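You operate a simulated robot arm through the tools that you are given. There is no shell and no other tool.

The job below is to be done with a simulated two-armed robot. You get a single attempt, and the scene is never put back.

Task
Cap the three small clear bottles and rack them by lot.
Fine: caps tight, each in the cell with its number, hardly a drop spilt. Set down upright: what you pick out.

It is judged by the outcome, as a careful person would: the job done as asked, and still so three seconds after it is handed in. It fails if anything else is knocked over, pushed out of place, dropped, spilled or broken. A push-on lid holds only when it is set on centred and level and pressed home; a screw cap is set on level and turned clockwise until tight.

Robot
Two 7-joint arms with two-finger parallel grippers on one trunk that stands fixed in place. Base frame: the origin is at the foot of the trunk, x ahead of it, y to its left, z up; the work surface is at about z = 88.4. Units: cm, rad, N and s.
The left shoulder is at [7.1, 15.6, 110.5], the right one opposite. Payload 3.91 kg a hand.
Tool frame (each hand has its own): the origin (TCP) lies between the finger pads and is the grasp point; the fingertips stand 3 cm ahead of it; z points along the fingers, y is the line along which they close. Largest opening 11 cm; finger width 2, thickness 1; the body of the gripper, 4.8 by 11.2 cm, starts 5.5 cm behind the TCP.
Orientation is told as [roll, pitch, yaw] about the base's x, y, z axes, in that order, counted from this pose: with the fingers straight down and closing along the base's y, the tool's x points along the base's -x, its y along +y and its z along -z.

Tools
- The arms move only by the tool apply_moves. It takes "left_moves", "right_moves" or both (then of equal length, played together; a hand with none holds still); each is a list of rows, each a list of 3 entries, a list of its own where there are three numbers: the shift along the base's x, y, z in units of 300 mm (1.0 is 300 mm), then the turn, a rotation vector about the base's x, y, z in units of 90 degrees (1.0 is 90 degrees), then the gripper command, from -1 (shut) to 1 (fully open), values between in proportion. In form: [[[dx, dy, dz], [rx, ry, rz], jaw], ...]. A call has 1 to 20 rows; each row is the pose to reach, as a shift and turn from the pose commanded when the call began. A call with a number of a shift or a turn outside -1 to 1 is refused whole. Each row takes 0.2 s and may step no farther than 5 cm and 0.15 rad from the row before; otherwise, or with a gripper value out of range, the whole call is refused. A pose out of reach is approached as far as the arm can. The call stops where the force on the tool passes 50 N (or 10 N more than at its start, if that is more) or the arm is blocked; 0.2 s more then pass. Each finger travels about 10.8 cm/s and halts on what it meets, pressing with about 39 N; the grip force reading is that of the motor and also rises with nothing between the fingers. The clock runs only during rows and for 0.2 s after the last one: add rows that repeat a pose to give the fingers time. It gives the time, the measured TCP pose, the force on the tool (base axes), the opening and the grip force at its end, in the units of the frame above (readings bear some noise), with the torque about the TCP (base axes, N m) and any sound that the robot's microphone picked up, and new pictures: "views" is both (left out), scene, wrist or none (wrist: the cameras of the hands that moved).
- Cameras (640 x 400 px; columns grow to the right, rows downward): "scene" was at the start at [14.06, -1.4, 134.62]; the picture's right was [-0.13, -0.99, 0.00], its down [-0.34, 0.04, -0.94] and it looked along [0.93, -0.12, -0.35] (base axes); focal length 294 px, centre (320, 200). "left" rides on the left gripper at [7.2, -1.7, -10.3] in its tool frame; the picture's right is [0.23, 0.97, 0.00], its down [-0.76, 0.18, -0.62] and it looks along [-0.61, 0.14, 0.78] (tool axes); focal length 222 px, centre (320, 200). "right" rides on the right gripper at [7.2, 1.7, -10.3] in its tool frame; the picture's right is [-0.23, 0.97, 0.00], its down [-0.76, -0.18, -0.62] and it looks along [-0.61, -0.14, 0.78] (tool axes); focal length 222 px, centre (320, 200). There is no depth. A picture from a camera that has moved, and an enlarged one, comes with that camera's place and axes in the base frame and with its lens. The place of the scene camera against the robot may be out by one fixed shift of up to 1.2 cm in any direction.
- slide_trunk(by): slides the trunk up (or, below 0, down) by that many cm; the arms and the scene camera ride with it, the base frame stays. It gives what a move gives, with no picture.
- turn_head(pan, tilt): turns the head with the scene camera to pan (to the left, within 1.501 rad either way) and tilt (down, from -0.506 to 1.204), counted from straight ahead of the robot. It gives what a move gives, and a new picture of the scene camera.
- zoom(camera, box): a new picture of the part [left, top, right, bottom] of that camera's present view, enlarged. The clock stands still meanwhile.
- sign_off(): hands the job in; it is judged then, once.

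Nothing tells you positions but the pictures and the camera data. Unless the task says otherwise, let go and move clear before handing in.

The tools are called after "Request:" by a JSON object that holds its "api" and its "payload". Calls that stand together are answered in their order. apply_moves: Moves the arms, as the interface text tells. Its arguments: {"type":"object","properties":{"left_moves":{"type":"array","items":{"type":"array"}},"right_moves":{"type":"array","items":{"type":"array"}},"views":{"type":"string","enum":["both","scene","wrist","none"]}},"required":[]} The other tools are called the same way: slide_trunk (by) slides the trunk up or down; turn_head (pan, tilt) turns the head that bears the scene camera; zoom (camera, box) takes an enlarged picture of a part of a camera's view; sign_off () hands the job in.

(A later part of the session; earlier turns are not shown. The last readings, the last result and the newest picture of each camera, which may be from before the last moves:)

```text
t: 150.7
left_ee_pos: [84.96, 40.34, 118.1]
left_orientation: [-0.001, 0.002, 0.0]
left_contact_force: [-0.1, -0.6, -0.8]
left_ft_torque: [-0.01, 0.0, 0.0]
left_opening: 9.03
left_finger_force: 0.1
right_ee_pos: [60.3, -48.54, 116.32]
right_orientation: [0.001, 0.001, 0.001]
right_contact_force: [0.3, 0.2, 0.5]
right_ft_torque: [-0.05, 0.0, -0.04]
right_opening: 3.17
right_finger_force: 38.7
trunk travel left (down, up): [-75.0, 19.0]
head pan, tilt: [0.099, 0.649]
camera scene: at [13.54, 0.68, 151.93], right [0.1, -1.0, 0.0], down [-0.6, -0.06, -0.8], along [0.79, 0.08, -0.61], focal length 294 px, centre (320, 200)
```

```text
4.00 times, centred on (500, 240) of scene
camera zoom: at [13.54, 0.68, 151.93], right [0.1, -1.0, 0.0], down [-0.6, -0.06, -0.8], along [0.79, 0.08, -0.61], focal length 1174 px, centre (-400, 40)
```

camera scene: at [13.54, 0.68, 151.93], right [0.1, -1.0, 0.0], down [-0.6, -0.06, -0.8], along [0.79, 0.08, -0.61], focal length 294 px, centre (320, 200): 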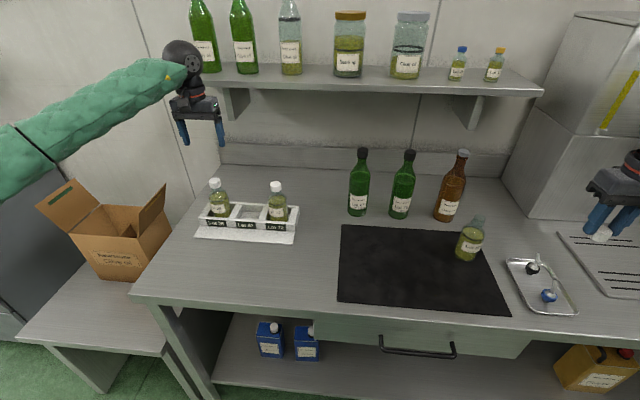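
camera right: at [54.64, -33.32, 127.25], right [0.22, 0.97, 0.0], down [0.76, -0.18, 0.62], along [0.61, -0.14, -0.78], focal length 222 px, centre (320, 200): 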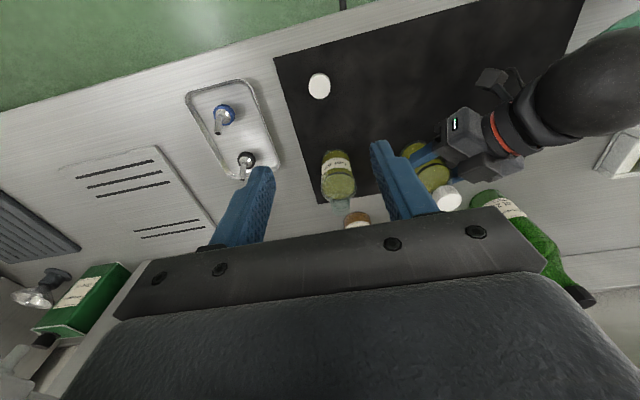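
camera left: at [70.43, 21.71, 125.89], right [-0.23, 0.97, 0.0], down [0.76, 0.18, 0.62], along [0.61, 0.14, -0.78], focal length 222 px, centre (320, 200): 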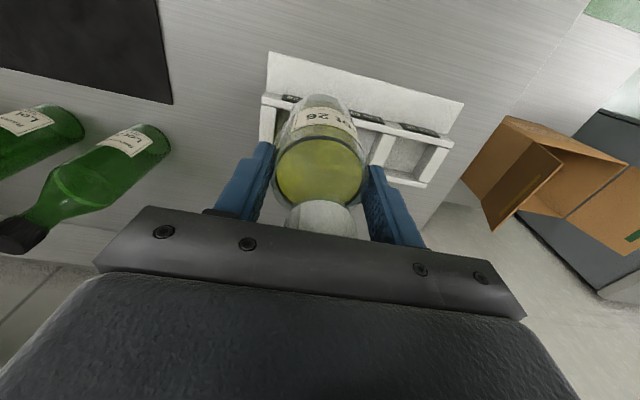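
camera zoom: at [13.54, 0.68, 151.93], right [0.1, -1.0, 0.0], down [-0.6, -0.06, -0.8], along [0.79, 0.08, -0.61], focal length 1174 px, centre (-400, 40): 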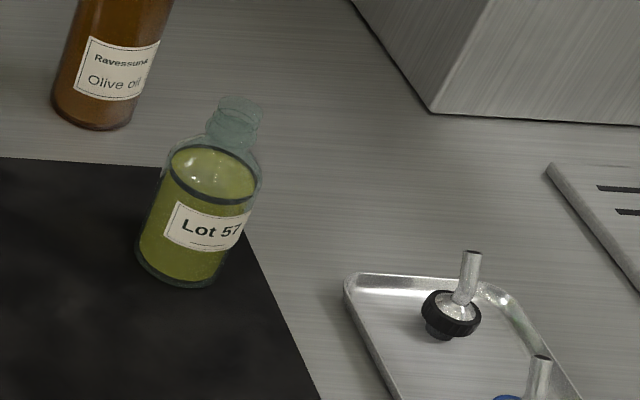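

Lot 57 is at about (75.9, -34.8). Bringing the left hand back across, tilting it as before.

Request:
{"api": "apply_moves", "payload": {"left_moves": [[[-0.0472, -0.0792, 0], [-0.0194, -0.0532, -0.0335], 0.64], [[-0.0945, -0.1583, 0], [-0.0387, -0.1064, -0.0671], 0.64], [[-0.1417, -0.2375, 0], [-0.0581, -0.1596, -0.1006], 0.64], [[-0.189, -0.3167, 0], [-0.0774, -0.2127, -0.1341], 0.64], [[-0.2362, -0.3958, 0], [-0.0968, -0.2659, -0.1677], 0.64], [[-0.2835, -0.475, 0], [-0.1162, -0.3191, -0.2012], 0.64], [[-0.3307, -0.5542, 0], [-0.1355, -0.3723, -0.2347], 0.64], [[-0.378, -0.6333, 0], [-0.1549, -0.4255, -0.2683], 0.64], [[-0.4252, -0.7125, 0], [-0.1742, -0.4786, -0.3018], 0.64], [[-0.4725, -0.7917, 0], [-0.1936, -0.5318, -0.3353], 0.64], [[-0.5197, -0.8708, 0], [-0.2129, -0.585, -0.3689], 0.64], [[-0.567, -0.95, 0], [-0.2323, -0.6382, -0.4024], 0.64], [[-0.567, -0.95, 0], [-0.2323, -0.6382, -0.4024], 0.64]], "views": "none"}}

Request:
{"api": "apply_moves", "payload": {"left_moves": [[[0, -0.15, 0], [0, 0, 0], 0.64], [[0, -0.3, 0], [0, 0, 0], 0.64], [[0, -0.45, 0], [0, 0, 0], 0.64], [[0, -0.6, -0.03], [0, 0, 0], 0.64], [[0, -0.74, -0.09], [0, 0, 0], 0.64], [[0, -0.86, -0.19], [0, 0, 0], 0.64], [[0, -0.95, -0.32], [0, 0, 0], 0.64], [[0, -0.95, -0.4], [0, 0, 0], 0.64], [[0, -0.95, -0.4], [0, 0, 0], 0.64]], "views": "both"}}

```text
t: 153.5
left_ee_pos: [67.85, 11.65, 118.08]
left_orientation: [0.001, -1.047, -0.699]
left_contact_force: [-0.1, 0.1, -0.6]
left_ft_torque: [0.0, -0.02, -0.02]
left_opening: 9.05
left_finger_force: 0.1
right_ee_pos: [60.14, -48.72, 116.3]
right_orientation: [-0.001, 0.0, 0.001]
right_contact_force: [0.0, 0.3, 0.3]
right_ft_torque: [-0.02, -0.01, 0.03]
right_opening: 3.16
right_finger_force: 38.9
trunk travel left (down, up): [-75.0, 19.0]
head pan, tilt: [0.099, 0.649]
```

```text
t: 155.5
left_ee_pos: [67.61, -16.65, 106.06]
left_orientation: [-0.001, -1.046, -0.7]
left_contact_force: [-0.2, -0.5, -0.7]
left_ft_torque: [-0.01, 0.01, -0.01]
left_opening: 9.02
left_finger_force: 0.3
right_ee_pos: [60.11, -48.76, 116.33]
right_orientation: [0.001, -0.002, 0.001]
right_contact_force: [0.0, 0.2, -0.7]
right_ft_torque: [0.01, -0.03, 0.0]
right_opening: 3.13
right_finger_force: 38.9
trunk travel left (down, up): [-75.0, 19.0]
head pan, tilt: [0.099, 0.649]
camera scene: at [13.47, 0.53, 151.93], right [0.1, -1.0, 0.0], down [-0.6, -0.06, -0.8], along [0.79, 0.08, -0.6], focal length 294 px, centre (320, 200)
camera left: at [56.98, -9.92, 105.03], right [0.54, 0.82, -0.2], down [-0.01, 0.24, 0.97], along [0.84, -0.52, 0.13], focal length 222 px, centre (320, 200)
```

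scene: 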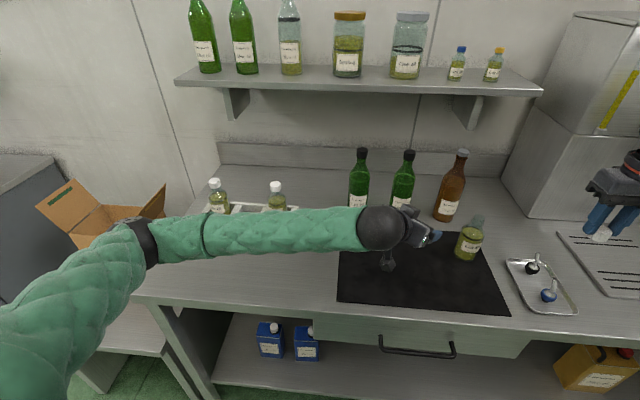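
left: 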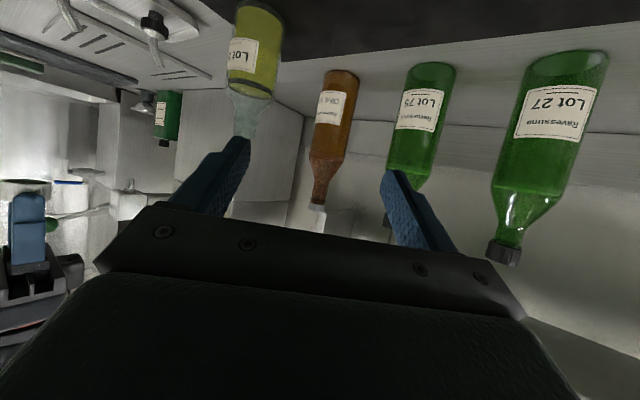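

Now to the approach point for Lot 57.

Request:
{"api": "apply_moves", "payload": {"left_moves": [[[-0.004, -0.12, -0.05], [0, 0, 0], 0.64], [[-0.008, -0.24, -0.1], [0, 0, 0], 0.64], [[-0.012, -0.362, -0.152], [0, 0, 0], 0.64], [[-0.012, -0.362, -0.152], [0, 0, 0], 0.64]], "views": "scene"}}

Request:
{"api": "zoom", "payload": {"camera": "left", "box": [200, 20, 440, 170]}}

```text
t: 156.5
left_ee_pos: [67.7, -24.6, 102.75]
left_orientation: [-0.001, -1.044, -0.697]
left_contact_force: [0.5, 0.7, 0.8]
left_ft_torque: [0.0, 0.0, 0.03]
left_opening: 9.01
left_finger_force: 0.1
left hand out of reach, approached as far as the arm can: row 3, 4
right_ee_pos: [60.21, -48.53, 116.35]
right_orientation: [-0.002, -0.001, 0.002]
right_contact_force: [0.1, 0.4, -0.4]
right_ft_torque: [0.03, 0.01, -0.02]
right_opening: 3.15
right_finger_force: 39.0
trunk travel left (down, up): [-75.0, 19.0]
head pan, tilt: [0.099, 0.649]
camera scene: at [13.5, 0.69, 151.93], right [0.1, -0.99, 0.0], down [-0.6, -0.06, -0.8], along [0.79, 0.08, -0.61], focal length 294 px, centre (320, 200)
```

scene: 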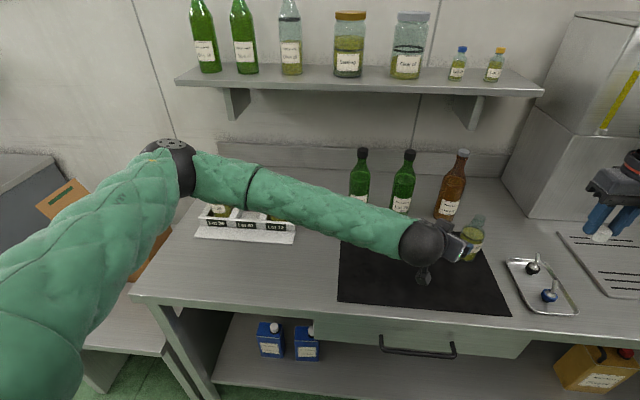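

```text
2.67 times, centred on (320, 95) of left
camera zoom: at [56.91, -17.8, 101.74], right [0.54, 0.82, -0.2], down [0.0, 0.24, 0.97], along [0.84, -0.52, 0.13], focal length 592 px, centre (320, 480)
```

zoom: 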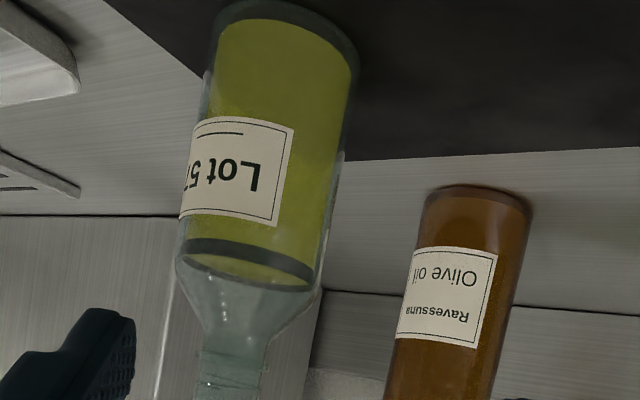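

The left arm can't reach that pose, so I'll bring Lot 57 nearer instead: put the cap back on the mat, move the bottle gently upright with the right hand to where Lot 26 stood, and then repeat the proven procedure. First the left hand withdraws.

Request:
{"api": "apply_moves", "payload": {"left_moves": [[[0, 0.1, 0.05], [0, 0, 0], 0.64], [[0, 0.22, 0.12], [0, 0, 0], 0.64], [[0, 0.35, 0.2], [0, 0, 0], 0.64], [[0, 0.48, 0.28], [0, 0, 0], 0.64], [[0, 0.62, 0.34], [0, 0, 0], 0.64], [[0, 0.76, 0.4], [0, 0, 0], 0.64], [[0, 0.9, 0.45], [0, 0, 0], 0.64], [[0, 0.9, 0.45], [0, 0, 0], 0.64]], "views": "scene"}}

```text
t: 158.3
left_ee_pos: [67.61, 2.14, 116.23]
left_orientation: [0.001, -1.046, -0.699]
left_contact_force: [0.4, -0.8, 0.8]
left_ft_torque: [0.02, -0.01, -0.01]
left_opening: 8.98
left_finger_force: 0.0
right_ee_pos: [60.34, -48.82, 116.33]
right_orientation: [0.002, 0.002, 0.002]
right_contact_force: [-0.2, 0.2, -0.1]
right_ft_torque: [0.0, 0.04, 0.02]
right_opening: 3.16
right_finger_force: 38.7
trunk travel left (down, up): [-75.0, 19.0]
head pan, tilt: [0.099, 0.649]
camera scene: at [13.55, 0.45, 151.92], right [0.1, -0.99, 0.0], down [-0.6, -0.06, -0.8], along [0.79, 0.08, -0.61], focal length 294 px, centre (320, 200)
```

scene: 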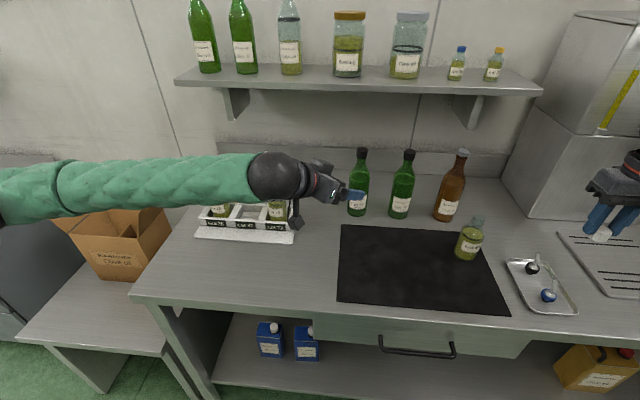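

The left hand is clear. Setting the cap back on the mat exactly where it was.

Request:
{"api": "apply_moves", "payload": {"right_moves": [[[0.02, 0.15, 0], [0, 0, 0], -1], [[0.04, 0.3, 0], [0, 0, 0], -1], [[0.06, 0.45, 0], [0, 0, 0], -1], [[0.06, 0.45, -0.15], [0, 0, 0], -1], [[0.06, 0.45, -0.3], [0, 0, 0], -1], [[0.06, 0.45, -0.45], [0, 0, 0], -1], [[0.06, 0.45, -0.6], [0, 0, 0], -1], [[0.06, 0.45, -0.72], [0, 0, 0], -1], [[0.06, 0.45, -0.77], [0, 0, 0], -1], [[0.06, 0.45, -0.79], [0, 0, 0], -1], [[0.06, 0.45, -0.797], [0, 0, 0], -1], [[0.06, 0.45, -0.797], [0, 0, 0], -1]], "views": "none"}}

Request:
{"api": "zoom", "payload": {"camera": "right", "box": [200, 80, 440, 230]}}

Request:
{"api": "zoom", "payload": {"camera": "scene", "box": [430, 250, 550, 325]}}

```text
t: 160.9
left_ee_pos: [67.48, 2.23, 116.19]
left_orientation: [-0.002, -1.049, -0.699]
left_contact_force: [0.3, -0.4, -0.1]
left_ft_torque: [-0.01, 0.03, -0.03]
left_opening: 8.99
left_finger_force: 0.1
right_ee_pos: [61.86, -35.02, 92.21]
right_orientation: [0.002, 0.0, 0.003]
right_contact_force: [-0.6, 0.8, 2.7]
right_ft_torque: [0.1, 0.01, -0.01]
right_opening: 3.13
right_finger_force: 38.8
trunk travel left (down, up): [-75.0, 19.0]
head pan, tilt: [0.099, 0.649]
```

```text
2.67 times, centred on (320, 155) of right
camera zoom: at [54.61, -33.51, 102.6], right [0.23, 0.97, 0.0], down [0.76, -0.18, 0.62], along [0.61, -0.14, -0.78], focal length 592 px, centre (320, 320)
```

zoom: 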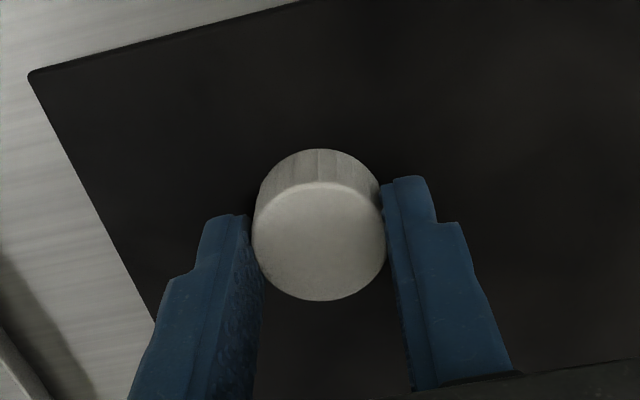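

```text
5.33 times, centred on (490, 288) of scene
camera zoom: at [13.45, 0.64, 151.94], right [0.1, -1.0, 0.0], down [-0.6, -0.06, -0.8], along [0.79, 0.08, -0.6], focal length 1565 px, centre (-587, -267)
```

zoom: 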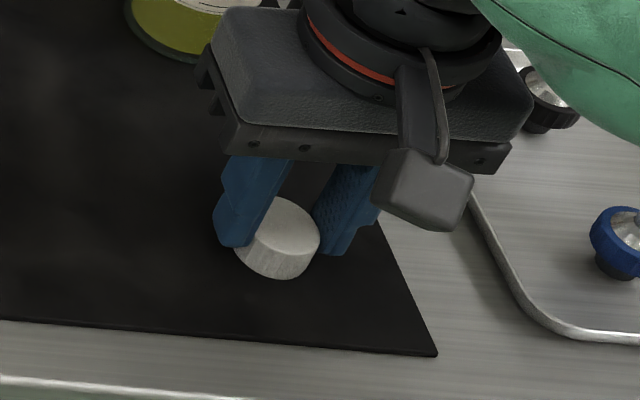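

The cap is standing on the mat. Opening, rising, and moving over Lot 57.

Request:
{"api": "apply_moves", "payload": {"right_moves": [[[0, 0, 0], [0, 0, 0], -0.2], [[0, 0, 0], [0, 0, 0], 0.1], [[0, 0, 0.03], [0, 0, 0], 0.1], [[0, 0, 0.15], [0, 0, 0], 0.2], [[0, 0, 0.3], [0, 0, 0], 0.3], [[0, 0, 0.45], [0, 0, 0], 0.4], [[0, 0, 0.6], [0, 0, 0], 0.5], [[0, 0, 0.75], [0, 0, 0], 0.64], [[0.1, 0, 0.82], [0, 0, 0], 0.64], [[0.24, 0.002, 0.82], [0, 0, 0], 0.64], [[0.38, 0.004, 0.82], [0, 0, 0], 0.64], [[0.463, 0.006, 0.82], [0, 0, 0], 0.64], [[0.463, 0.006, 0.82], [0, 0, 0], 0.64]], "views": "both"}}

Request:
{"api": "zoom", "payload": {"camera": "right", "box": [240, 60, 400, 160]}}

```text
t: 163.7
left_ee_pos: [67.54, 2.27, 116.24]
left_orientation: [0.001, -1.047, -0.699]
left_contact_force: [1.0, -0.6, -1.0]
left_ft_torque: [0.04, 0.02, -0.01]
left_opening: 9.02
left_finger_force: 0.0
right_ee_pos: [76.04, -34.79, 116.93]
right_orientation: [0.002, 0.0, 0.002]
right_contact_force: [0.1, -0.7, -0.6]
right_ft_torque: [-0.01, -0.02, 0.01]
right_opening: 9.01
right_finger_force: 0.0
trunk travel left (down, up): [-75.0, 19.0]
head pan, tilt: [0.099, 0.649]
camera scene: at [13.41, 0.6, 151.94], right [0.1, -0.99, 0.0], down [-0.6, -0.06, -0.8], along [0.79, 0.08, -0.6], focal length 294 px, centre (320, 200)
camera right: at [68.7, -33.26, 127.24], right [0.23, 0.97, 0.0], down [0.76, -0.18, 0.62], along [0.61, -0.14, -0.78], focal length 222 px, centre (320, 200)
```

scene: 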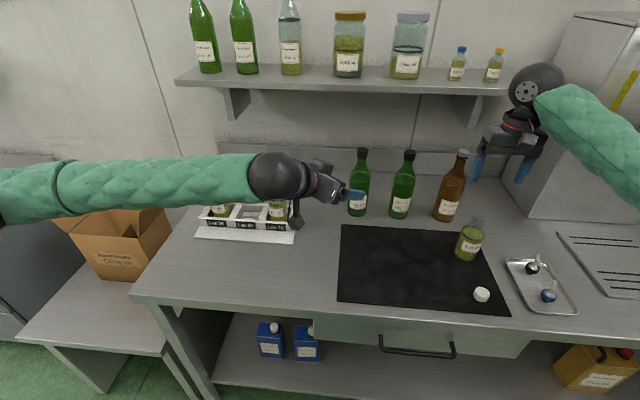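
right: 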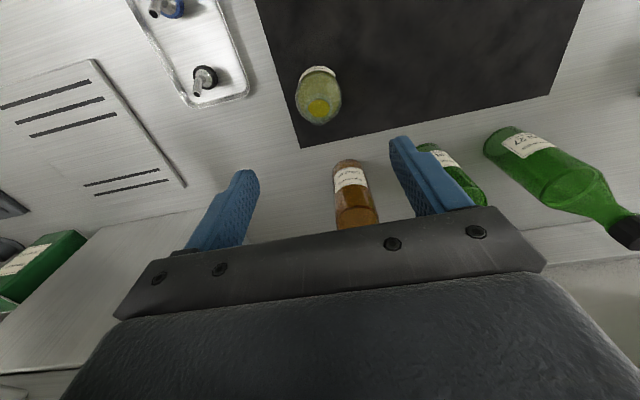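

```text
4.00 times, centred on (320, 110) of right
camera zoom: at [68.7, -33.26, 127.24], right [0.23, 0.97, 0.0], down [0.76, -0.18, 0.62], along [0.61, -0.14, -0.78], focal length 888 px, centre (320, 560)
```

zoom: 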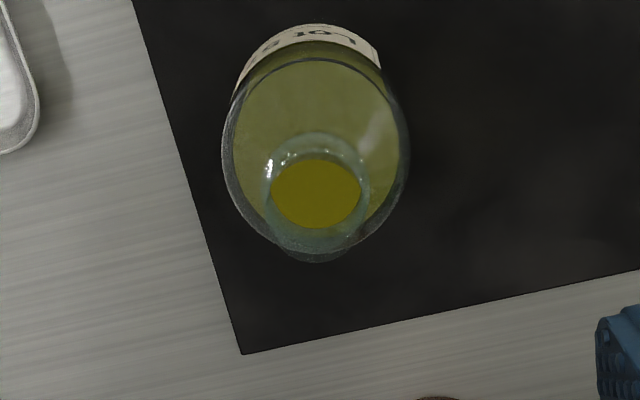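

Lot 57's mouth is nearly on axis (offset about +0.1, -0.13). Descending to grip its upper body with the palm staying above the open mouth.

Request:
{"api": "apply_moves", "payload": {"right_moves": [[[0.003, -0.004, -0.15], [0, 0, 0], 0.64], [[0.003, -0.004, -0.3], [0, 0, 0], 0.64], [[0.003, -0.004, -0.42], [0, 0, 0], 0.64], [[0.003, -0.004, -0.53], [0, 0, 0], 0.64], [[0.003, -0.004, -0.59], [0, 0, 0], 0.64], [[0.003, -0.004, -0.618], [0, 0, 0], 0.64], [[0.003, -0.004, -0.618], [0, 0, 0], 0.64]], "views": "none"}}

Request:
{"api": "zoom", "payload": {"camera": "right", "box": [200, 80, 440, 230]}}

Request:
{"api": "zoom", "payload": {"camera": "scene", "box": [400, 180, 560, 280]}}

```text
t: 165.3
left_ee_pos: [67.53, 2.34, 116.25]
left_orientation: [0.0, -1.048, -0.697]
left_contact_force: [0.3, 0.4, 0.3]
left_ft_torque: [-0.01, -0.03, 0.02]
left_opening: 9.03
left_finger_force: 0.0
right_ee_pos: [75.97, -34.92, 98.31]
right_orientation: [0.001, 0.0, 0.001]
right_contact_force: [-0.4, 0.6, 0.3]
right_ft_torque: [0.03, 0.04, 0.02]
right_opening: 9.03
right_finger_force: 0.0
trunk travel left (down, up): [-75.0, 19.0]
head pan, tilt: [0.099, 0.649]
```

```text
2.67 times, centred on (320, 155) of right
camera zoom: at [68.66, -33.39, 108.74], right [0.23, 0.97, 0.0], down [0.76, -0.18, 0.62], along [0.61, -0.14, -0.78], focal length 592 px, centre (320, 320)
```

zoom: 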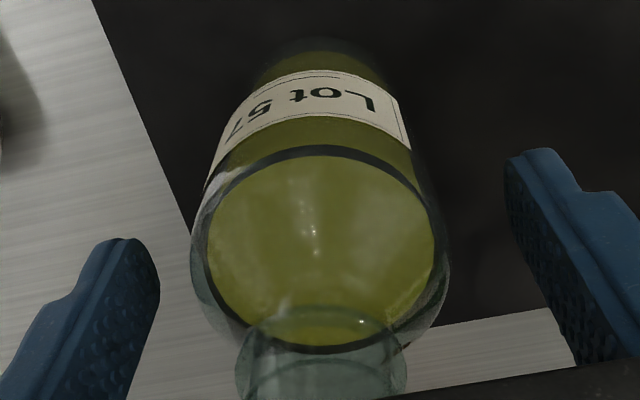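

```text
4.00 times, centred on (480, 230) of scene
camera zoom: at [13.46, 0.63, 151.93], right [0.1, -1.0, 0.0], down [-0.6, -0.06, -0.8], along [0.79, 0.08, -0.6], focal length 1174 px, centre (-320, 80)
```

zoom: 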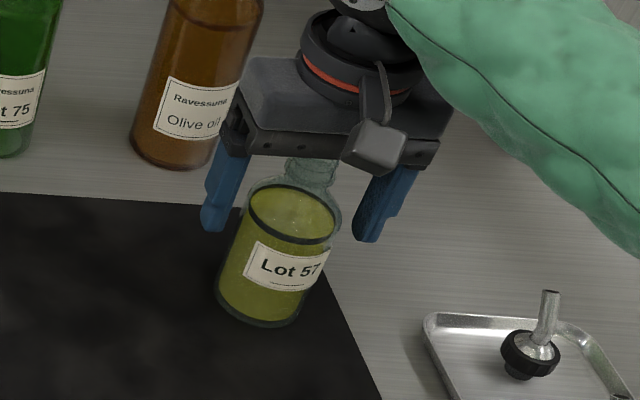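

Centred. Closing gently on Lot 57's body.

Request:
{"api": "apply_moves", "payload": {"right_moves": [[[0, 0, 0], [0, 0, 0], 0.5], [[0, 0, 0], [0, 0, 0], 0.3], [[0, 0, 0], [0, 0, 0], 0.18], [[0, 0, 0], [0, 0, 0], 0.12], [[0, 0, 0], [0, 0, 0], 0.07], [[0, 0, 0], [0, 0, 0], 0.02], [[0, 0, 0], [0, 0, 0], -0.1], [[0, 0, 0], [0, 0, 0], -0.4], [[0, 0, 0], [0, 0, 0], -0.4]], "views": "none"}}

Request:
{"api": "zoom", "payload": {"camera": "right", "box": [200, 80, 440, 230]}}

Request:
{"api": "zoom", "payload": {"camera": "scene", "box": [400, 180, 560, 280]}}

```text
t: 167.3
left_ee_pos: [67.65, 2.18, 116.35]
left_orientation: [0.0, -1.047, -0.698]
left_contact_force: [0.5, 0.0, -0.9]
left_ft_torque: [0.03, 0.02, -0.01]
left_opening: 9.0
left_finger_force: 0.0
right_ee_pos: [75.92, -34.89, 98.45]
right_orientation: [0.0, 0.001, 0.002]
right_contact_force: [1.7, -0.6, 0.9]
right_ft_torque: [0.02, -0.01, -0.02]
right_opening: 5.89
right_finger_force: 39.1
trunk travel left (down, up): [-75.0, 19.0]
head pan, tilt: [0.099, 0.649]
```

```text
2.67 times, centred on (320, 155) of right
camera zoom: at [68.67, -33.4, 108.75], right [0.23, 0.97, 0.0], down [0.76, -0.18, 0.62], along [0.61, -0.14, -0.78], focal length 592 px, centre (320, 320)
```

zoom: 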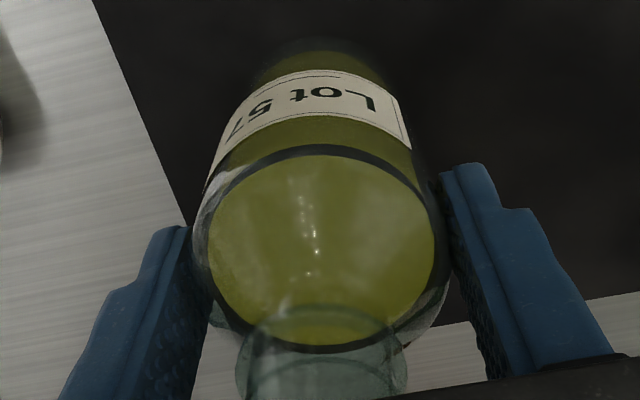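

```text
4.00 times, centred on (480, 230) of scene
camera zoom: at [13.47, 0.63, 151.93], right [0.1, -1.0, 0.0], down [-0.6, -0.06, -0.8], along [0.79, 0.08, -0.6], focal length 1174 px, centre (-320, 80)
```

zoom: 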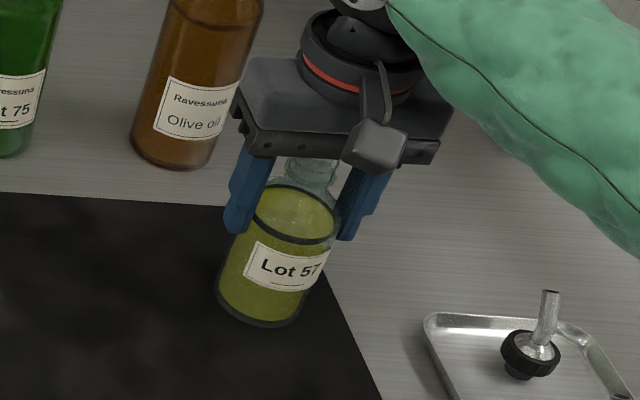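

Held at 5.89 cm. Lifting just 1.5 cm and starting the slow sideways carry so the open bottle doesn't slosh.

Request:
{"api": "apply_moves", "payload": {"right_moves": [[[0, 0, 0.005], [0, 0, 0], -0.4], [[0, 0, 0.015], [0, 0, 0], -0.4], [[0, 0, 0.03], [0, 0, 0], -0.4], [[0, 0, 0.045], [0, 0, 0], -0.4], [[0, 0, 0.05], [0, 0, 0], -0.4], [[0, 0.006, 0.05], [0, 0, 0], -0.4], [[0.001, 0.018, 0.05], [0, 0, 0], -0.4], [[0.002, 0.036, 0.05], [0, 0, 0], -0.4], [[0.003, 0.06, 0.05], [0, 0, 0], -0.4], [[0.004, 0.088, 0.05], [0, 0, 0], -0.4], [[0.005, 0.118, 0.05], [0, 0, 0], -0.4], [[0.006, 0.148, 0.05], [0, 0, 0], -0.4], [[0.007, 0.178, 0.05], [0, 0, 0], -0.4], [[0.008, 0.208, 0.05], [0, 0, 0], -0.4], [[0.008, 0.236, 0.05], [0, 0, 0], -0.4], [[0.008, 0.26, 0.05], [0, 0, 0], -0.4], [[0.008, 0.278, 0.05], [0, 0, 0], -0.4], [[0.008, 0.288, 0.05], [0, 0, 0], -0.4], [[0.008, 0.292, 0.05], [0, 0, 0], -0.4], [[0.008, 0.292, 0.05], [0, 0, 0], -0.4]], "views": "none"}}

Request:
{"api": "zoom", "payload": {"camera": "scene", "box": [360, 180, 520, 280]}}

```text
t: 171.5
left_ee_pos: [67.59, 2.23, 116.15]
left_orientation: [-0.003, -1.047, -0.699]
left_contact_force: [-0.7, 0.9, -0.1]
left_ft_torque: [0.02, 0.0, -0.06]
left_opening: 9.03
left_finger_force: 0.1
right_ee_pos: [76.14, -26.15, 99.8]
right_orientation: [-0.001, 0.0, 0.002]
right_contact_force: [-0.2, 0.2, -3.8]
right_ft_torque: [0.04, -0.02, 0.0]
right_opening: 5.9
right_finger_force: 38.8
trunk travel left (down, up): [-75.0, 19.0]
head pan, tilt: [0.099, 0.649]
```

```text
4.00 times, centred on (440, 230) of scene
camera zoom: at [13.5, 0.63, 151.93], right [0.1, -1.0, 0.0], down [-0.6, -0.06, -0.8], along [0.79, 0.08, -0.61], focal length 1174 px, centre (-160, 80)
```

zoom: 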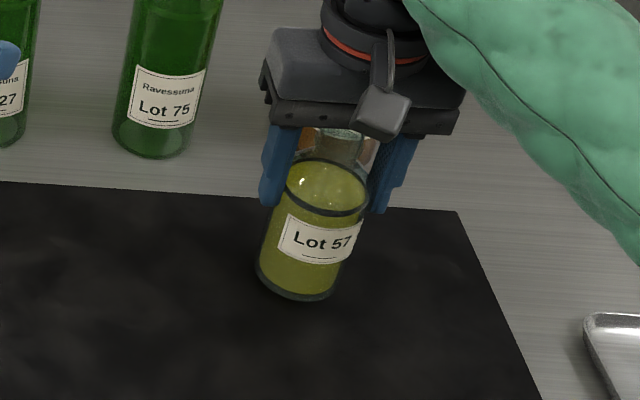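

Smooth, no slosh. Carrying the second half and then lowering to the mat.

Request:
{"api": "apply_moves", "payload": {"right_moves": [[[0, 0.006, 0], [0, 0, 0], -0.4], [[0, 0.018, 0], [0, 0, 0], -0.4], [[0, 0.036, 0], [0, 0, 0], -0.4], [[0.002, 0.06, 0], [0, 0, 0], -0.4], [[0.004, 0.088, 0], [0, 0, 0], -0.4], [[0.006, 0.118, 0], [0, 0, 0], -0.4], [[0.008, 0.148, 0], [0, 0, 0], -0.4], [[0.01, 0.178, 0], [0, 0, 0], -0.4], [[0.01, 0.204, 0], [0, 0, 0], -0.4], [[0.01, 0.226, 0], [0, 0, 0], -0.4], [[0.01, 0.242, 0], [0, 0, 0], -0.4], [[0.01, 0.252, 0], [0, 0, 0], -0.4], [[0.01, 0.256, 0], [0, 0, 0], -0.4], [[0.01, 0.256, -0.008], [0, 0, 0], -0.4], [[0.01, 0.256, -0.02], [0, 0, 0], -0.4], [[0.01, 0.256, -0.032], [0, 0, 0], -0.4], [[0.01, 0.256, -0.042], [0, 0, 0], -0.4], [[0.01, 0.256, -0.046], [0, 0, 0], -0.4], [[0.01, 0.256, -0.046], [0, 0, 0], -0.4]], "views": "none"}}

Request:
{"api": "zoom", "payload": {"camera": "scene", "box": [340, 180, 500, 280]}}

```text
t: 175.5
left_ee_pos: [67.74, 2.23, 116.18]
left_orientation: [-0.003, -1.047, -0.698]
left_contact_force: [0.4, 0.4, 0.3]
left_ft_torque: [0.0, -0.02, 0.0]
left_opening: 9.0
left_finger_force: 0.1
right_ee_pos: [76.49, -18.65, 98.44]
right_orientation: [0.0, 0.001, 0.003]
right_contact_force: [0.0, 0.2, -4.4]
right_ft_torque: [-0.03, -0.01, -0.03]
right_opening: 5.87
right_finger_force: 39.0
trunk travel left (down, up): [-75.0, 19.0]
head pan, tilt: [0.099, 0.649]
```

```text
4.00 times, centred on (420, 230) of scene
camera zoom: at [13.51, 0.63, 151.93], right [0.1, -1.0, 0.0], down [-0.6, -0.06, -0.8], along [0.79, 0.08, -0.61], focal length 1174 px, centre (-80, 80)
```

zoom: 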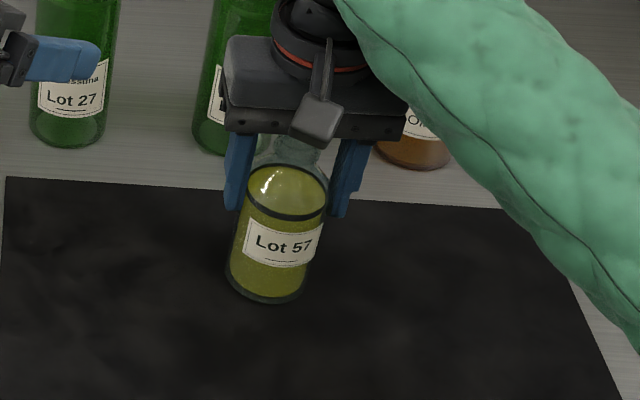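

Request:
{"api": "apply_moves", "payload": {"right_moves": [[[0, 0, -0.002], [0, 0, 0], -0.4], [[0, 0, -0.004], [0, 0, 0], -0.4], [[0, 0, -0.004], [0, 0, 0], -0.4]], "views": "none"}}

Request:
{"api": "apply_moves", "payload": {"right_moves": [[[0, 0, -0.002], [0, 0, 0], -0.4], [[0, 0, -0.003], [0, 0, 0], -0.4], [[0, 0, -0.003], [0, 0, 0], -0.4]], "views": "none"}}

```text
t: 176.3
left_ee_pos: [67.45, 2.24, 116.26]
left_orientation: [0.0, -1.047, -0.699]
left_contact_force: [0.3, 0.4, -1.3]
left_ft_torque: [0.02, 0.01, 0.01]
left_opening: 9.03
left_finger_force: 0.1
right_ee_pos: [76.37, -18.46, 98.47]
right_orientation: [0.0, 0.001, 0.001]
right_contact_force: [2.2, -0.6, 6.6]
right_ft_torque: [-0.09, 0.02, 0.03]
right_opening: 5.9
right_finger_force: 39.0
trunk travel left (down, up): [-75.0, 19.0]
head pan, tilt: [0.099, 0.649]
```

```text
t: 177.1
left_ee_pos: [67.45, 2.4, 116.45]
left_orientation: [-0.001, -1.047, -0.698]
left_contact_force: [0.1, 1.4, -0.5]
left_ft_torque: [0.0, 0.02, -0.02]
left_opening: 9.03
left_finger_force: 0.1
right_ee_pos: [76.35, -18.62, 98.35]
right_orientation: [-0.001, -0.002, 0.0]
right_contact_force: [1.3, -3.3, 19.9]
right_ft_torque: [-0.35, 0.23, 0.03]
right_opening: 5.9
right_finger_force: 38.6
trunk travel left (down, up): [-75.0, 19.0]
head pan, tilt: [0.099, 0.649]
```

On the mat (slightly pressed). Easing up a millimetre, opening, and rising clear.

Request:
{"api": "apply_moves", "payload": {"right_moves": [[[0, 0, 0.002], [0, 0, 0], -0.4], [[0, 0, 0.0035], [0, 0, 0], -0.4], [[0, 0, 0.0035], [0, 0, 0], 0.1], [[0, 0, 0.0035], [0, 0, 0], 0.2], [[0, 0, 0.0035], [0, 0, 0], 0.4], [[0, 0, 0.0035], [0, 0, 0], 0.64], [[0, 0, 0.0035], [0, 0, 0], 0.64]], "views": "none"}}

Request:
{"api": "zoom", "payload": {"camera": "scene", "box": [340, 180, 500, 280]}}

Request:
{"api": "zoom", "payload": {"camera": "right", "box": [200, 80, 440, 230]}}

```text
t: 178.7
left_ee_pos: [67.54, 2.28, 116.37]
left_orientation: [-0.002, -1.048, -0.7]
left_contact_force: [-0.3, -0.2, 0.3]
left_ft_torque: [-0.03, 0.02, -0.02]
left_opening: 9.02
left_finger_force: 0.0
right_ee_pos: [76.52, -18.57, 98.49]
right_orientation: [-0.001, 0.002, 0.003]
right_contact_force: [-0.5, 0.3, 0.0]
right_ft_torque: [-0.02, -0.05, 0.0]
right_opening: 9.05
right_finger_force: 0.0
trunk travel left (down, up): [-75.0, 19.0]
head pan, tilt: [0.099, 0.649]
```

```text
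4.00 times, centred on (420, 230) of scene
camera zoom: at [13.49, 0.64, 151.93], right [0.1, -1.0, 0.0], down [-0.6, -0.06, -0.8], along [0.79, 0.08, -0.61], focal length 1174 px, centre (-80, 80)
```

zoom: 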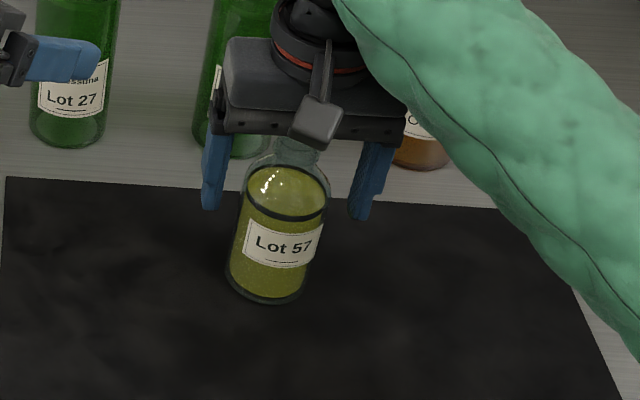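

```text
2.67 times, centred on (320, 155) of right
camera zoom: at [69.26, -16.97, 108.71], right [0.23, 0.97, 0.0], down [0.76, -0.18, 0.62], along [0.61, -0.14, -0.78], focal length 592 px, centre (320, 320)
```

zoom: 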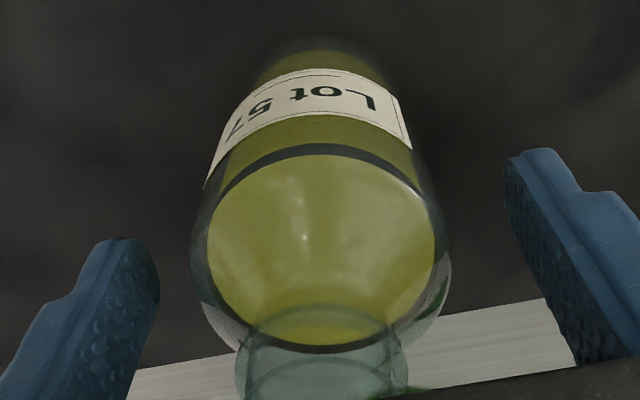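

Lot 57 stands safely. Rising, and moving back to the cap.

Request:
{"api": "apply_moves", "payload": {"right_moves": [[[0, 0, 0.06], [0, 0, 0], 0.64], [[0, 0, 0.2], [0, 0, 0], 0.64], [[0, 0, 0.35], [0, 0, 0], 0.64], [[0, 0, 0.5], [0, 0, 0], 0.64], [[0, 0, 0.617], [0, 0, 0], 0.5], [[-0.1, -0.11, 0.617], [0, 0, 0], 0.3], [[-0.2, -0.22, 0.617], [0, 0, 0], 0.2], [[-0.3, -0.33, 0.617], [0, 0, 0], 0.2], [[-0.4, -0.44, 0.617], [0, 0, 0], 0.2], [[-0.483, -0.547, 0.617], [0, 0, 0], 0.2], [[-0.483, -0.547, 0.5], [0, 0, 0], 0.2], [[-0.483, -0.547, 0.35], [0, 0, 0], 0.2], [[-0.483, -0.547, 0.2], [0, 0, 0], 0.2], [[-0.483, -0.547, 0.05], [0, 0, 0], 0.2], [[-0.483, -0.547, -0.08], [0, 0, 0], 0.2], [[-0.483, -0.547, -0.08], [0, 0, 0], 0.2]], "views": "none"}}

Request:
{"api": "zoom", "payload": {"camera": "right", "box": [200, 80, 440, 230]}}

Request:
{"api": "zoom", "payload": {"camera": "scene", "box": [340, 170, 500, 270]}}

```text
t: 182.1
left_ee_pos: [67.7, 2.25, 116.16]
left_orientation: [-0.003, -1.047, -0.698]
left_contact_force: [-0.1, -0.3, 0.8]
left_ft_torque: [0.03, 0.01, 0.01]
left_opening: 9.03
left_finger_force: 0.2
right_ee_pos: [61.72, -34.92, 95.88]
right_orientation: [0.001, 0.0, 0.001]
right_contact_force: [0.2, 0.1, 0.2]
right_ft_torque: [0.01, -0.01, -0.02]
right_opening: 6.59
right_finger_force: 0.0
trunk travel left (down, up): [-75.0, 19.0]
head pan, tilt: [0.099, 0.649]
```

```text
2.67 times, centred on (320, 155) of right
camera zoom: at [54.52, -33.32, 106.2], right [0.23, 0.97, 0.0], down [0.76, -0.18, 0.62], along [0.61, -0.14, -0.78], focal length 592 px, centre (320, 320)
```

zoom: 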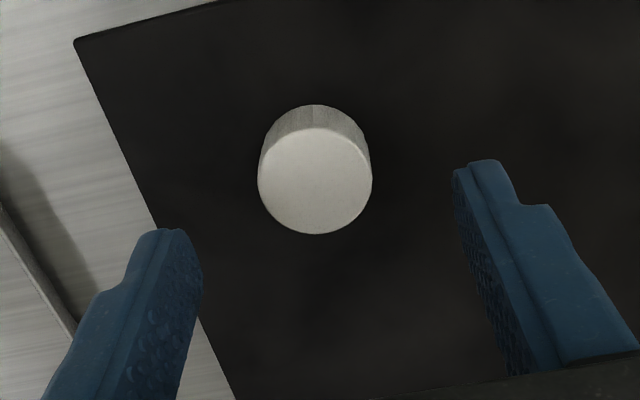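

```text
4.00 times, centred on (420, 220) of scene
camera zoom: at [13.46, 0.67, 151.93], right [0.1, -1.0, 0.0], down [-0.6, -0.06, -0.8], along [0.79, 0.08, -0.6], focal length 1174 px, centre (-80, 120)
```

zoom: 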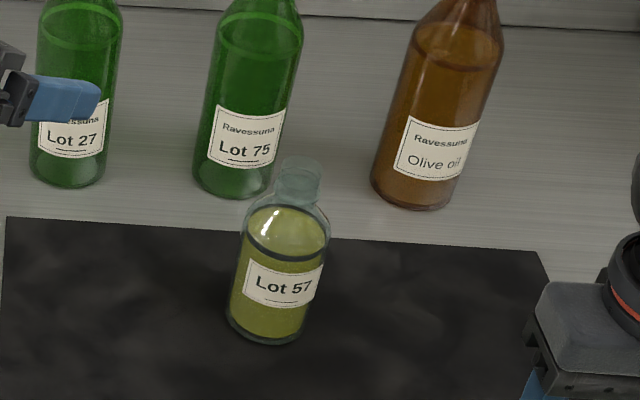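

The cap is +0.15 in x and -0.18 in y from the axis. Correcting, descending, then closing.

Request:
{"api": "apply_moves", "payload": {"right_moves": [[[0.005, -0.006, 0], [0, 0, 0], 0.1], [[0.005, -0.006, -0.06], [0, 0, 0], 0.1], [[0.005, -0.006, -0.1], [0, 0, 0], 0.1], [[0.005, -0.006, -0.122], [0, 0, 0], 0.1], [[0.005, -0.006, -0.122], [0, 0, 0], 0.1]], "views": "none"}}

Request:
{"api": "zoom", "payload": {"camera": "right", "box": [200, 80, 440, 230]}}

```text
t: 183.3
left_ee_pos: [67.64, 2.2, 116.29]
left_orientation: [-0.002, -1.046, -0.697]
left_contact_force: [-0.2, -0.7, 0.0]
left_ft_torque: [-0.02, -0.03, 0.01]
left_opening: 9.01
left_finger_force: 0.1
right_ee_pos: [62.13, -35.25, 92.36]
right_orientation: [-0.001, -0.001, 0.001]
right_contact_force: [-0.5, 0.4, 0.3]
right_ft_torque: [-0.02, 0.0, 0.0]
right_opening: 6.03
right_finger_force: 0.1
trunk travel left (down, up): [-75.0, 19.0]
head pan, tilt: [0.099, 0.649]
```

```text
2.67 times, centred on (320, 155) of right
camera zoom: at [54.94, -33.56, 102.67], right [0.23, 0.97, 0.0], down [0.76, -0.18, 0.62], along [0.61, -0.14, -0.78], focal length 592 px, centre (320, 320)
```

zoom: 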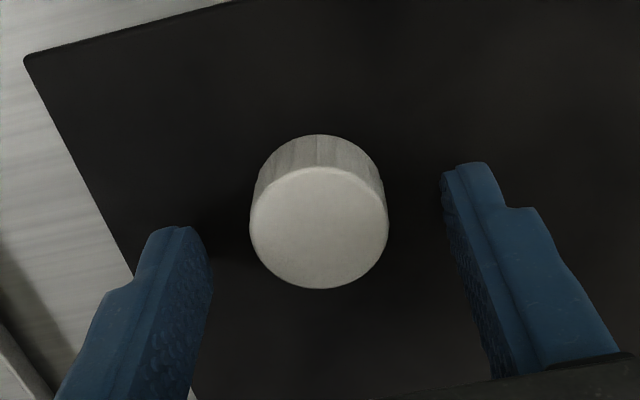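

The cap is now 0.35 cm nearer than the axis; shift back and close.

Request:
{"api": "apply_moves", "payload": {"right_moves": [[[-0.012, 0, -0.003], [0, 0, 0], 0.1], [[-0.012, 0, -0.004], [0, 0, 0], 0.1]], "views": "none"}}

Request:
{"api": "zoom", "payload": {"camera": "right", "box": [200, 80, 440, 230]}}

```text
t: 183.9
left_ee_pos: [67.55, 2.24, 116.22]
left_orientation: [0.0, -1.046, -0.697]
left_contact_force: [1.0, -0.3, 0.3]
left_ft_torque: [0.01, -0.03, 0.01]
left_opening: 9.0
left_finger_force: 0.1
right_ee_pos: [61.67, -35.19, 92.05]
right_orientation: [-0.001, 0.001, 0.002]
right_contact_force: [-0.6, -0.5, -0.5]
right_ft_torque: [0.03, -0.02, -0.01]
right_opening: 6.02
right_finger_force: 0.1
trunk travel left (down, up): [-75.0, 19.0]
head pan, tilt: [0.099, 0.649]
```

```text
2.67 times, centred on (320, 155) of right
camera zoom: at [54.53, -33.56, 102.51], right [0.23, 0.97, 0.0], down [0.76, -0.18, 0.62], along [0.61, -0.14, -0.78], focal length 592 px, centre (320, 320)
```

zoom: 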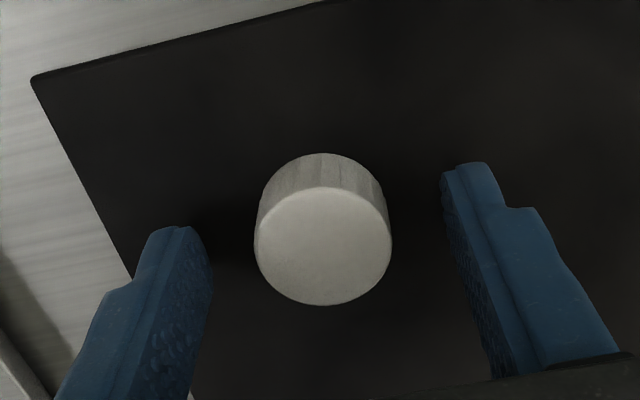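

Good. Closing on the cap and lifting it to the parking spot.

Request:
{"api": "apply_moves", "payload": {"right_moves": [[[0.003, 0.002, 0], [0, 0, 0], 0.1], [[0.003, 0.002, 0], [0, 0, 0], -0.2], [[0.003, 0.002, 0], [0, 0, 0], -0.5], [[0.003, 0.002, 0], [0, 0, 0], -1], [[0.003, 0.002, 0], [0, 0, 0], -1], [[0.003, 0.002, 0], [0, 0, 0], -1], [[0.003, 0.002, 0.05], [0, 0, 0], -1], [[0.003, 0.002, 0.18], [0, 0, 0], -1], [[0.003, 0.002, 0.33], [0, 0, 0], -1], [[0.003, 0.002, 0.48], [0, 0, 0], -1], [[0.003, 0.002, 0.63], [0, 0, 0], -1], [[0.003, 0.002, 0.77], [0, 0, 0], -1], [[0.003, 0.002, 0.8], [0, 0, 0], -1], [[0.003, 0.002, 0.8], [0, 0, 0], -1]], "views": "none"}}

Request:
{"api": "zoom", "payload": {"camera": "right", "box": [200, 80, 440, 230]}}

```text
t: 186.9
left_ee_pos: [67.63, 2.19, 116.29]
left_orientation: [0.0, -1.048, -0.697]
left_contact_force: [-0.3, 0.5, 0.4]
left_ft_torque: [-0.03, -0.02, -0.02]
left_opening: 9.02
left_finger_force: 0.1
right_ee_pos: [61.96, -35.2, 116.11]
right_orientation: [0.0, 0.001, 0.002]
right_contact_force: [-0.1, -1.1, -0.3]
right_ft_torque: [0.0, 0.0, -0.02]
right_opening: 3.16
right_finger_force: 39.2
trunk travel left (down, up): [-75.0, 19.0]
head pan, tilt: [0.099, 0.649]
```

```text
2.67 times, centred on (320, 155) of right
camera zoom: at [54.65, -33.54, 126.45], right [0.23, 0.97, 0.0], down [0.76, -0.18, 0.62], along [0.61, -0.14, -0.78], focal length 592 px, centre (320, 320)
```

zoom: 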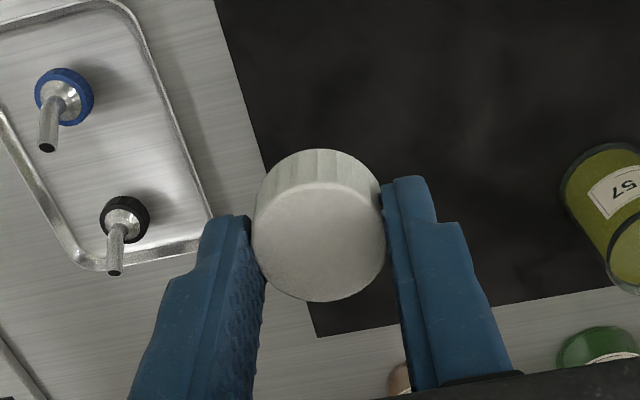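

Cap held level and centred. Now the left hand goes to the approach point for the relocated Lot 57.

Request:
{"api": "apply_moves", "payload": {"left_moves": [[[0, -0.088, -0.097], [0, 0, 0], 0.64], [[0, -0.176, -0.194], [0, 0, 0], 0.64], [[-0.001, -0.264, -0.291], [0, 0, 0], 0.64], [[-0.001, -0.352, -0.388], [0, 0, 0], 0.64], [[-0.002, -0.44, -0.485], [0, 0, 0], 0.64], [[-0.002, -0.44, -0.485], [0, 0, 0], 0.64]], "views": "scene"}}

Request:
{"api": "zoom", "payload": {"camera": "left", "box": [200, 20, 440, 170]}}

```text
t: 188.3
left_ee_pos: [67.62, -10.96, 101.74]
left_orientation: [-0.001, -1.047, -0.699]
left_contact_force: [0.4, -0.4, 0.3]
left_ft_torque: [0.0, -0.01, 0.01]
left_opening: 9.02
left_finger_force: 0.0
right_ee_pos: [61.85, -35.11, 116.08]
right_orientation: [-0.001, 0.0, 0.002]
right_contact_force: [-0.6, -0.1, 0.6]
right_ft_torque: [0.0, 0.01, 0.03]
right_opening: 3.13
right_finger_force: 38.6
trunk travel left (down, up): [-75.0, 19.0]
head pan, tilt: [0.099, 0.649]
camera scene: at [13.43, 0.68, 151.94], right [0.1, -1.0, 0.0], down [-0.6, -0.06, -0.8], along [0.79, 0.08, -0.6], focal length 294 px, centre (320, 200)
```

scene: 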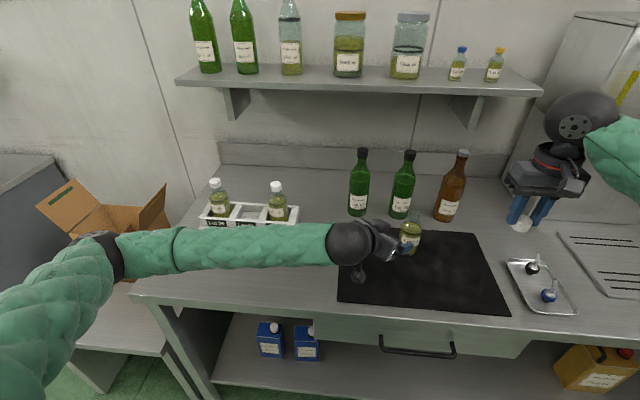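

```text
2.67 times, centred on (320, 95) of left
camera zoom: at [56.75, -4.08, 100.58], right [0.54, 0.82, -0.2], down [-0.01, 0.24, 0.97], along [0.84, -0.52, 0.13], focal length 592 px, centre (320, 480)
```

zoom: 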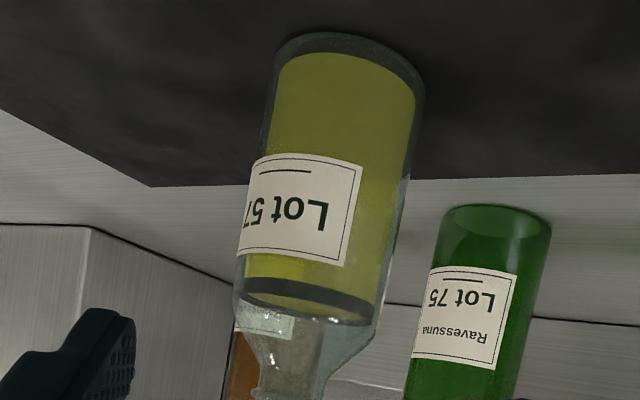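

Already centred to within a millimetre. Advancing in two stages.

Request:
{"api": "apply_moves", "payload": {"left_moves": [[[0.05, -0.043, -0.038], [0, 0, 0], 0.64], [[0.1, -0.086, -0.076], [0, 0, 0], 0.64], [[0.153, -0.131, -0.1167], [0, 0, 0], 0.64], [[0.153, -0.131, -0.1167], [0, 0, 0], 0.64]], "views": "none"}}

Request:
{"api": "zoom", "payload": {"camera": "left", "box": [200, 40, 440, 190]}}

```text
t: 189.3
left_ee_pos: [72.19, -14.83, 98.09]
left_orientation: [0.001, -1.046, -0.698]
left_contact_force: [0.3, 0.2, -0.4]
left_ft_torque: [0.03, -0.01, 0.01]
left_opening: 9.02
left_finger_force: 0.1
right_ee_pos: [61.85, -34.99, 116.15]
right_orientation: [0.0, 0.0, 0.002]
right_contact_force: [-0.6, 0.4, 0.0]
right_ft_torque: [-0.01, 0.0, 0.03]
right_opening: 3.14
right_finger_force: 38.8
trunk travel left (down, up): [-75.0, 19.0]
head pan, tilt: [0.099, 0.649]
```

```text
2.67 times, centred on (320, 115) of left
camera zoom: at [61.45, -8.05, 97.07], right [0.54, 0.82, -0.2], down [-0.01, 0.24, 0.97], along [0.84, -0.52, 0.13], focal length 592 px, centre (320, 427)
```

zoom: 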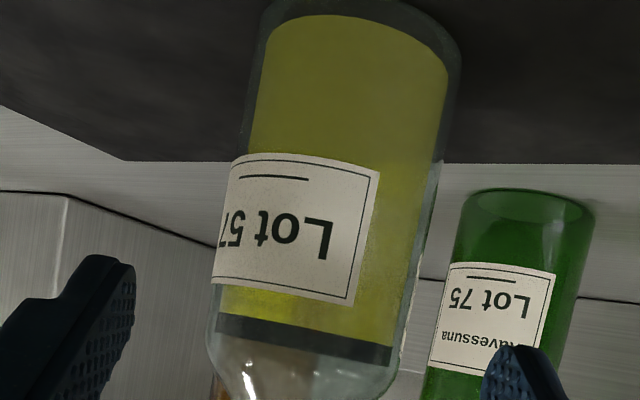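

Request:
{"api": "apply_moves", "payload": {"left_moves": [[[0.042, -0.041, -0.034], [0, 0, 0], 0.64], [[0.087, -0.078, -0.067], [0, 0, 0], 0.64], [[0.1298, -0.1147, -0.1], [0, 0, 0], 0.64], [[0.1298, -0.1147, -0.1], [0, 0, 0], 0.64]], "views": "none"}}

Request:
{"api": "zoom", "payload": {"camera": "left", "box": [160, 40, 480, 240]}}

Request:
{"api": "zoom", "payload": {"camera": "scene", "box": [320, 180, 480, 280]}}

```text
t: 190.3
left_ee_pos: [76.43, -17.16, 94.55]
left_orientation: [-0.004, -1.045, -0.699]
left_contact_force: [1.3, 0.0, 0.1]
left_ft_torque: [-0.01, 0.0, -0.04]
left_opening: 9.03
left_finger_force: 0.1
left hand out of reach, approached as far as the arm can: row 1, 2, 3, 4
right_ee_pos: [61.86, -35.18, 116.11]
right_orientation: [-0.002, 0.0, 0.002]
right_contact_force: [0.4, -0.1, -0.1]
right_ft_torque: [0.03, 0.0, -0.01]
right_opening: 3.17
right_finger_force: 38.9
trunk travel left (down, up): [-75.0, 19.0]
head pan, tilt: [0.099, 0.649]
```

```text
2.00 times, centred on (320, 140) of left
camera zoom: at [65.67, -10.34, 93.48], right [0.54, 0.82, -0.2], down [0.0, 0.24, 0.97], along [0.84, -0.52, 0.13], focal length 444 px, centre (320, 320)
```

zoom: 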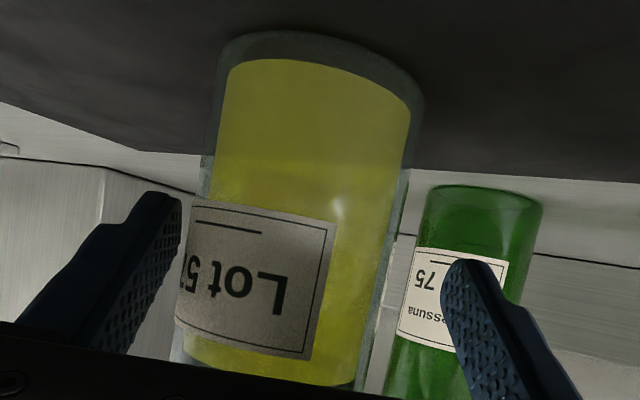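

```text
4.00 times, centred on (400, 230) of scene
camera zoom: at [13.44, 0.67, 151.94], right [0.1, -0.99, 0.0], down [-0.6, -0.06, -0.8], along [0.79, 0.08, -0.6], focal length 1174 px, centre (0, 80)
```

zoom: 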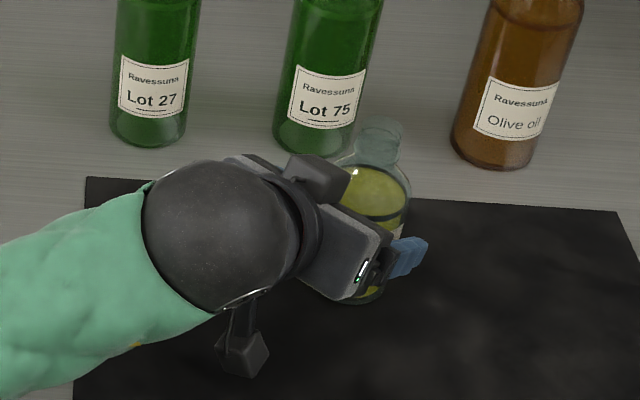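

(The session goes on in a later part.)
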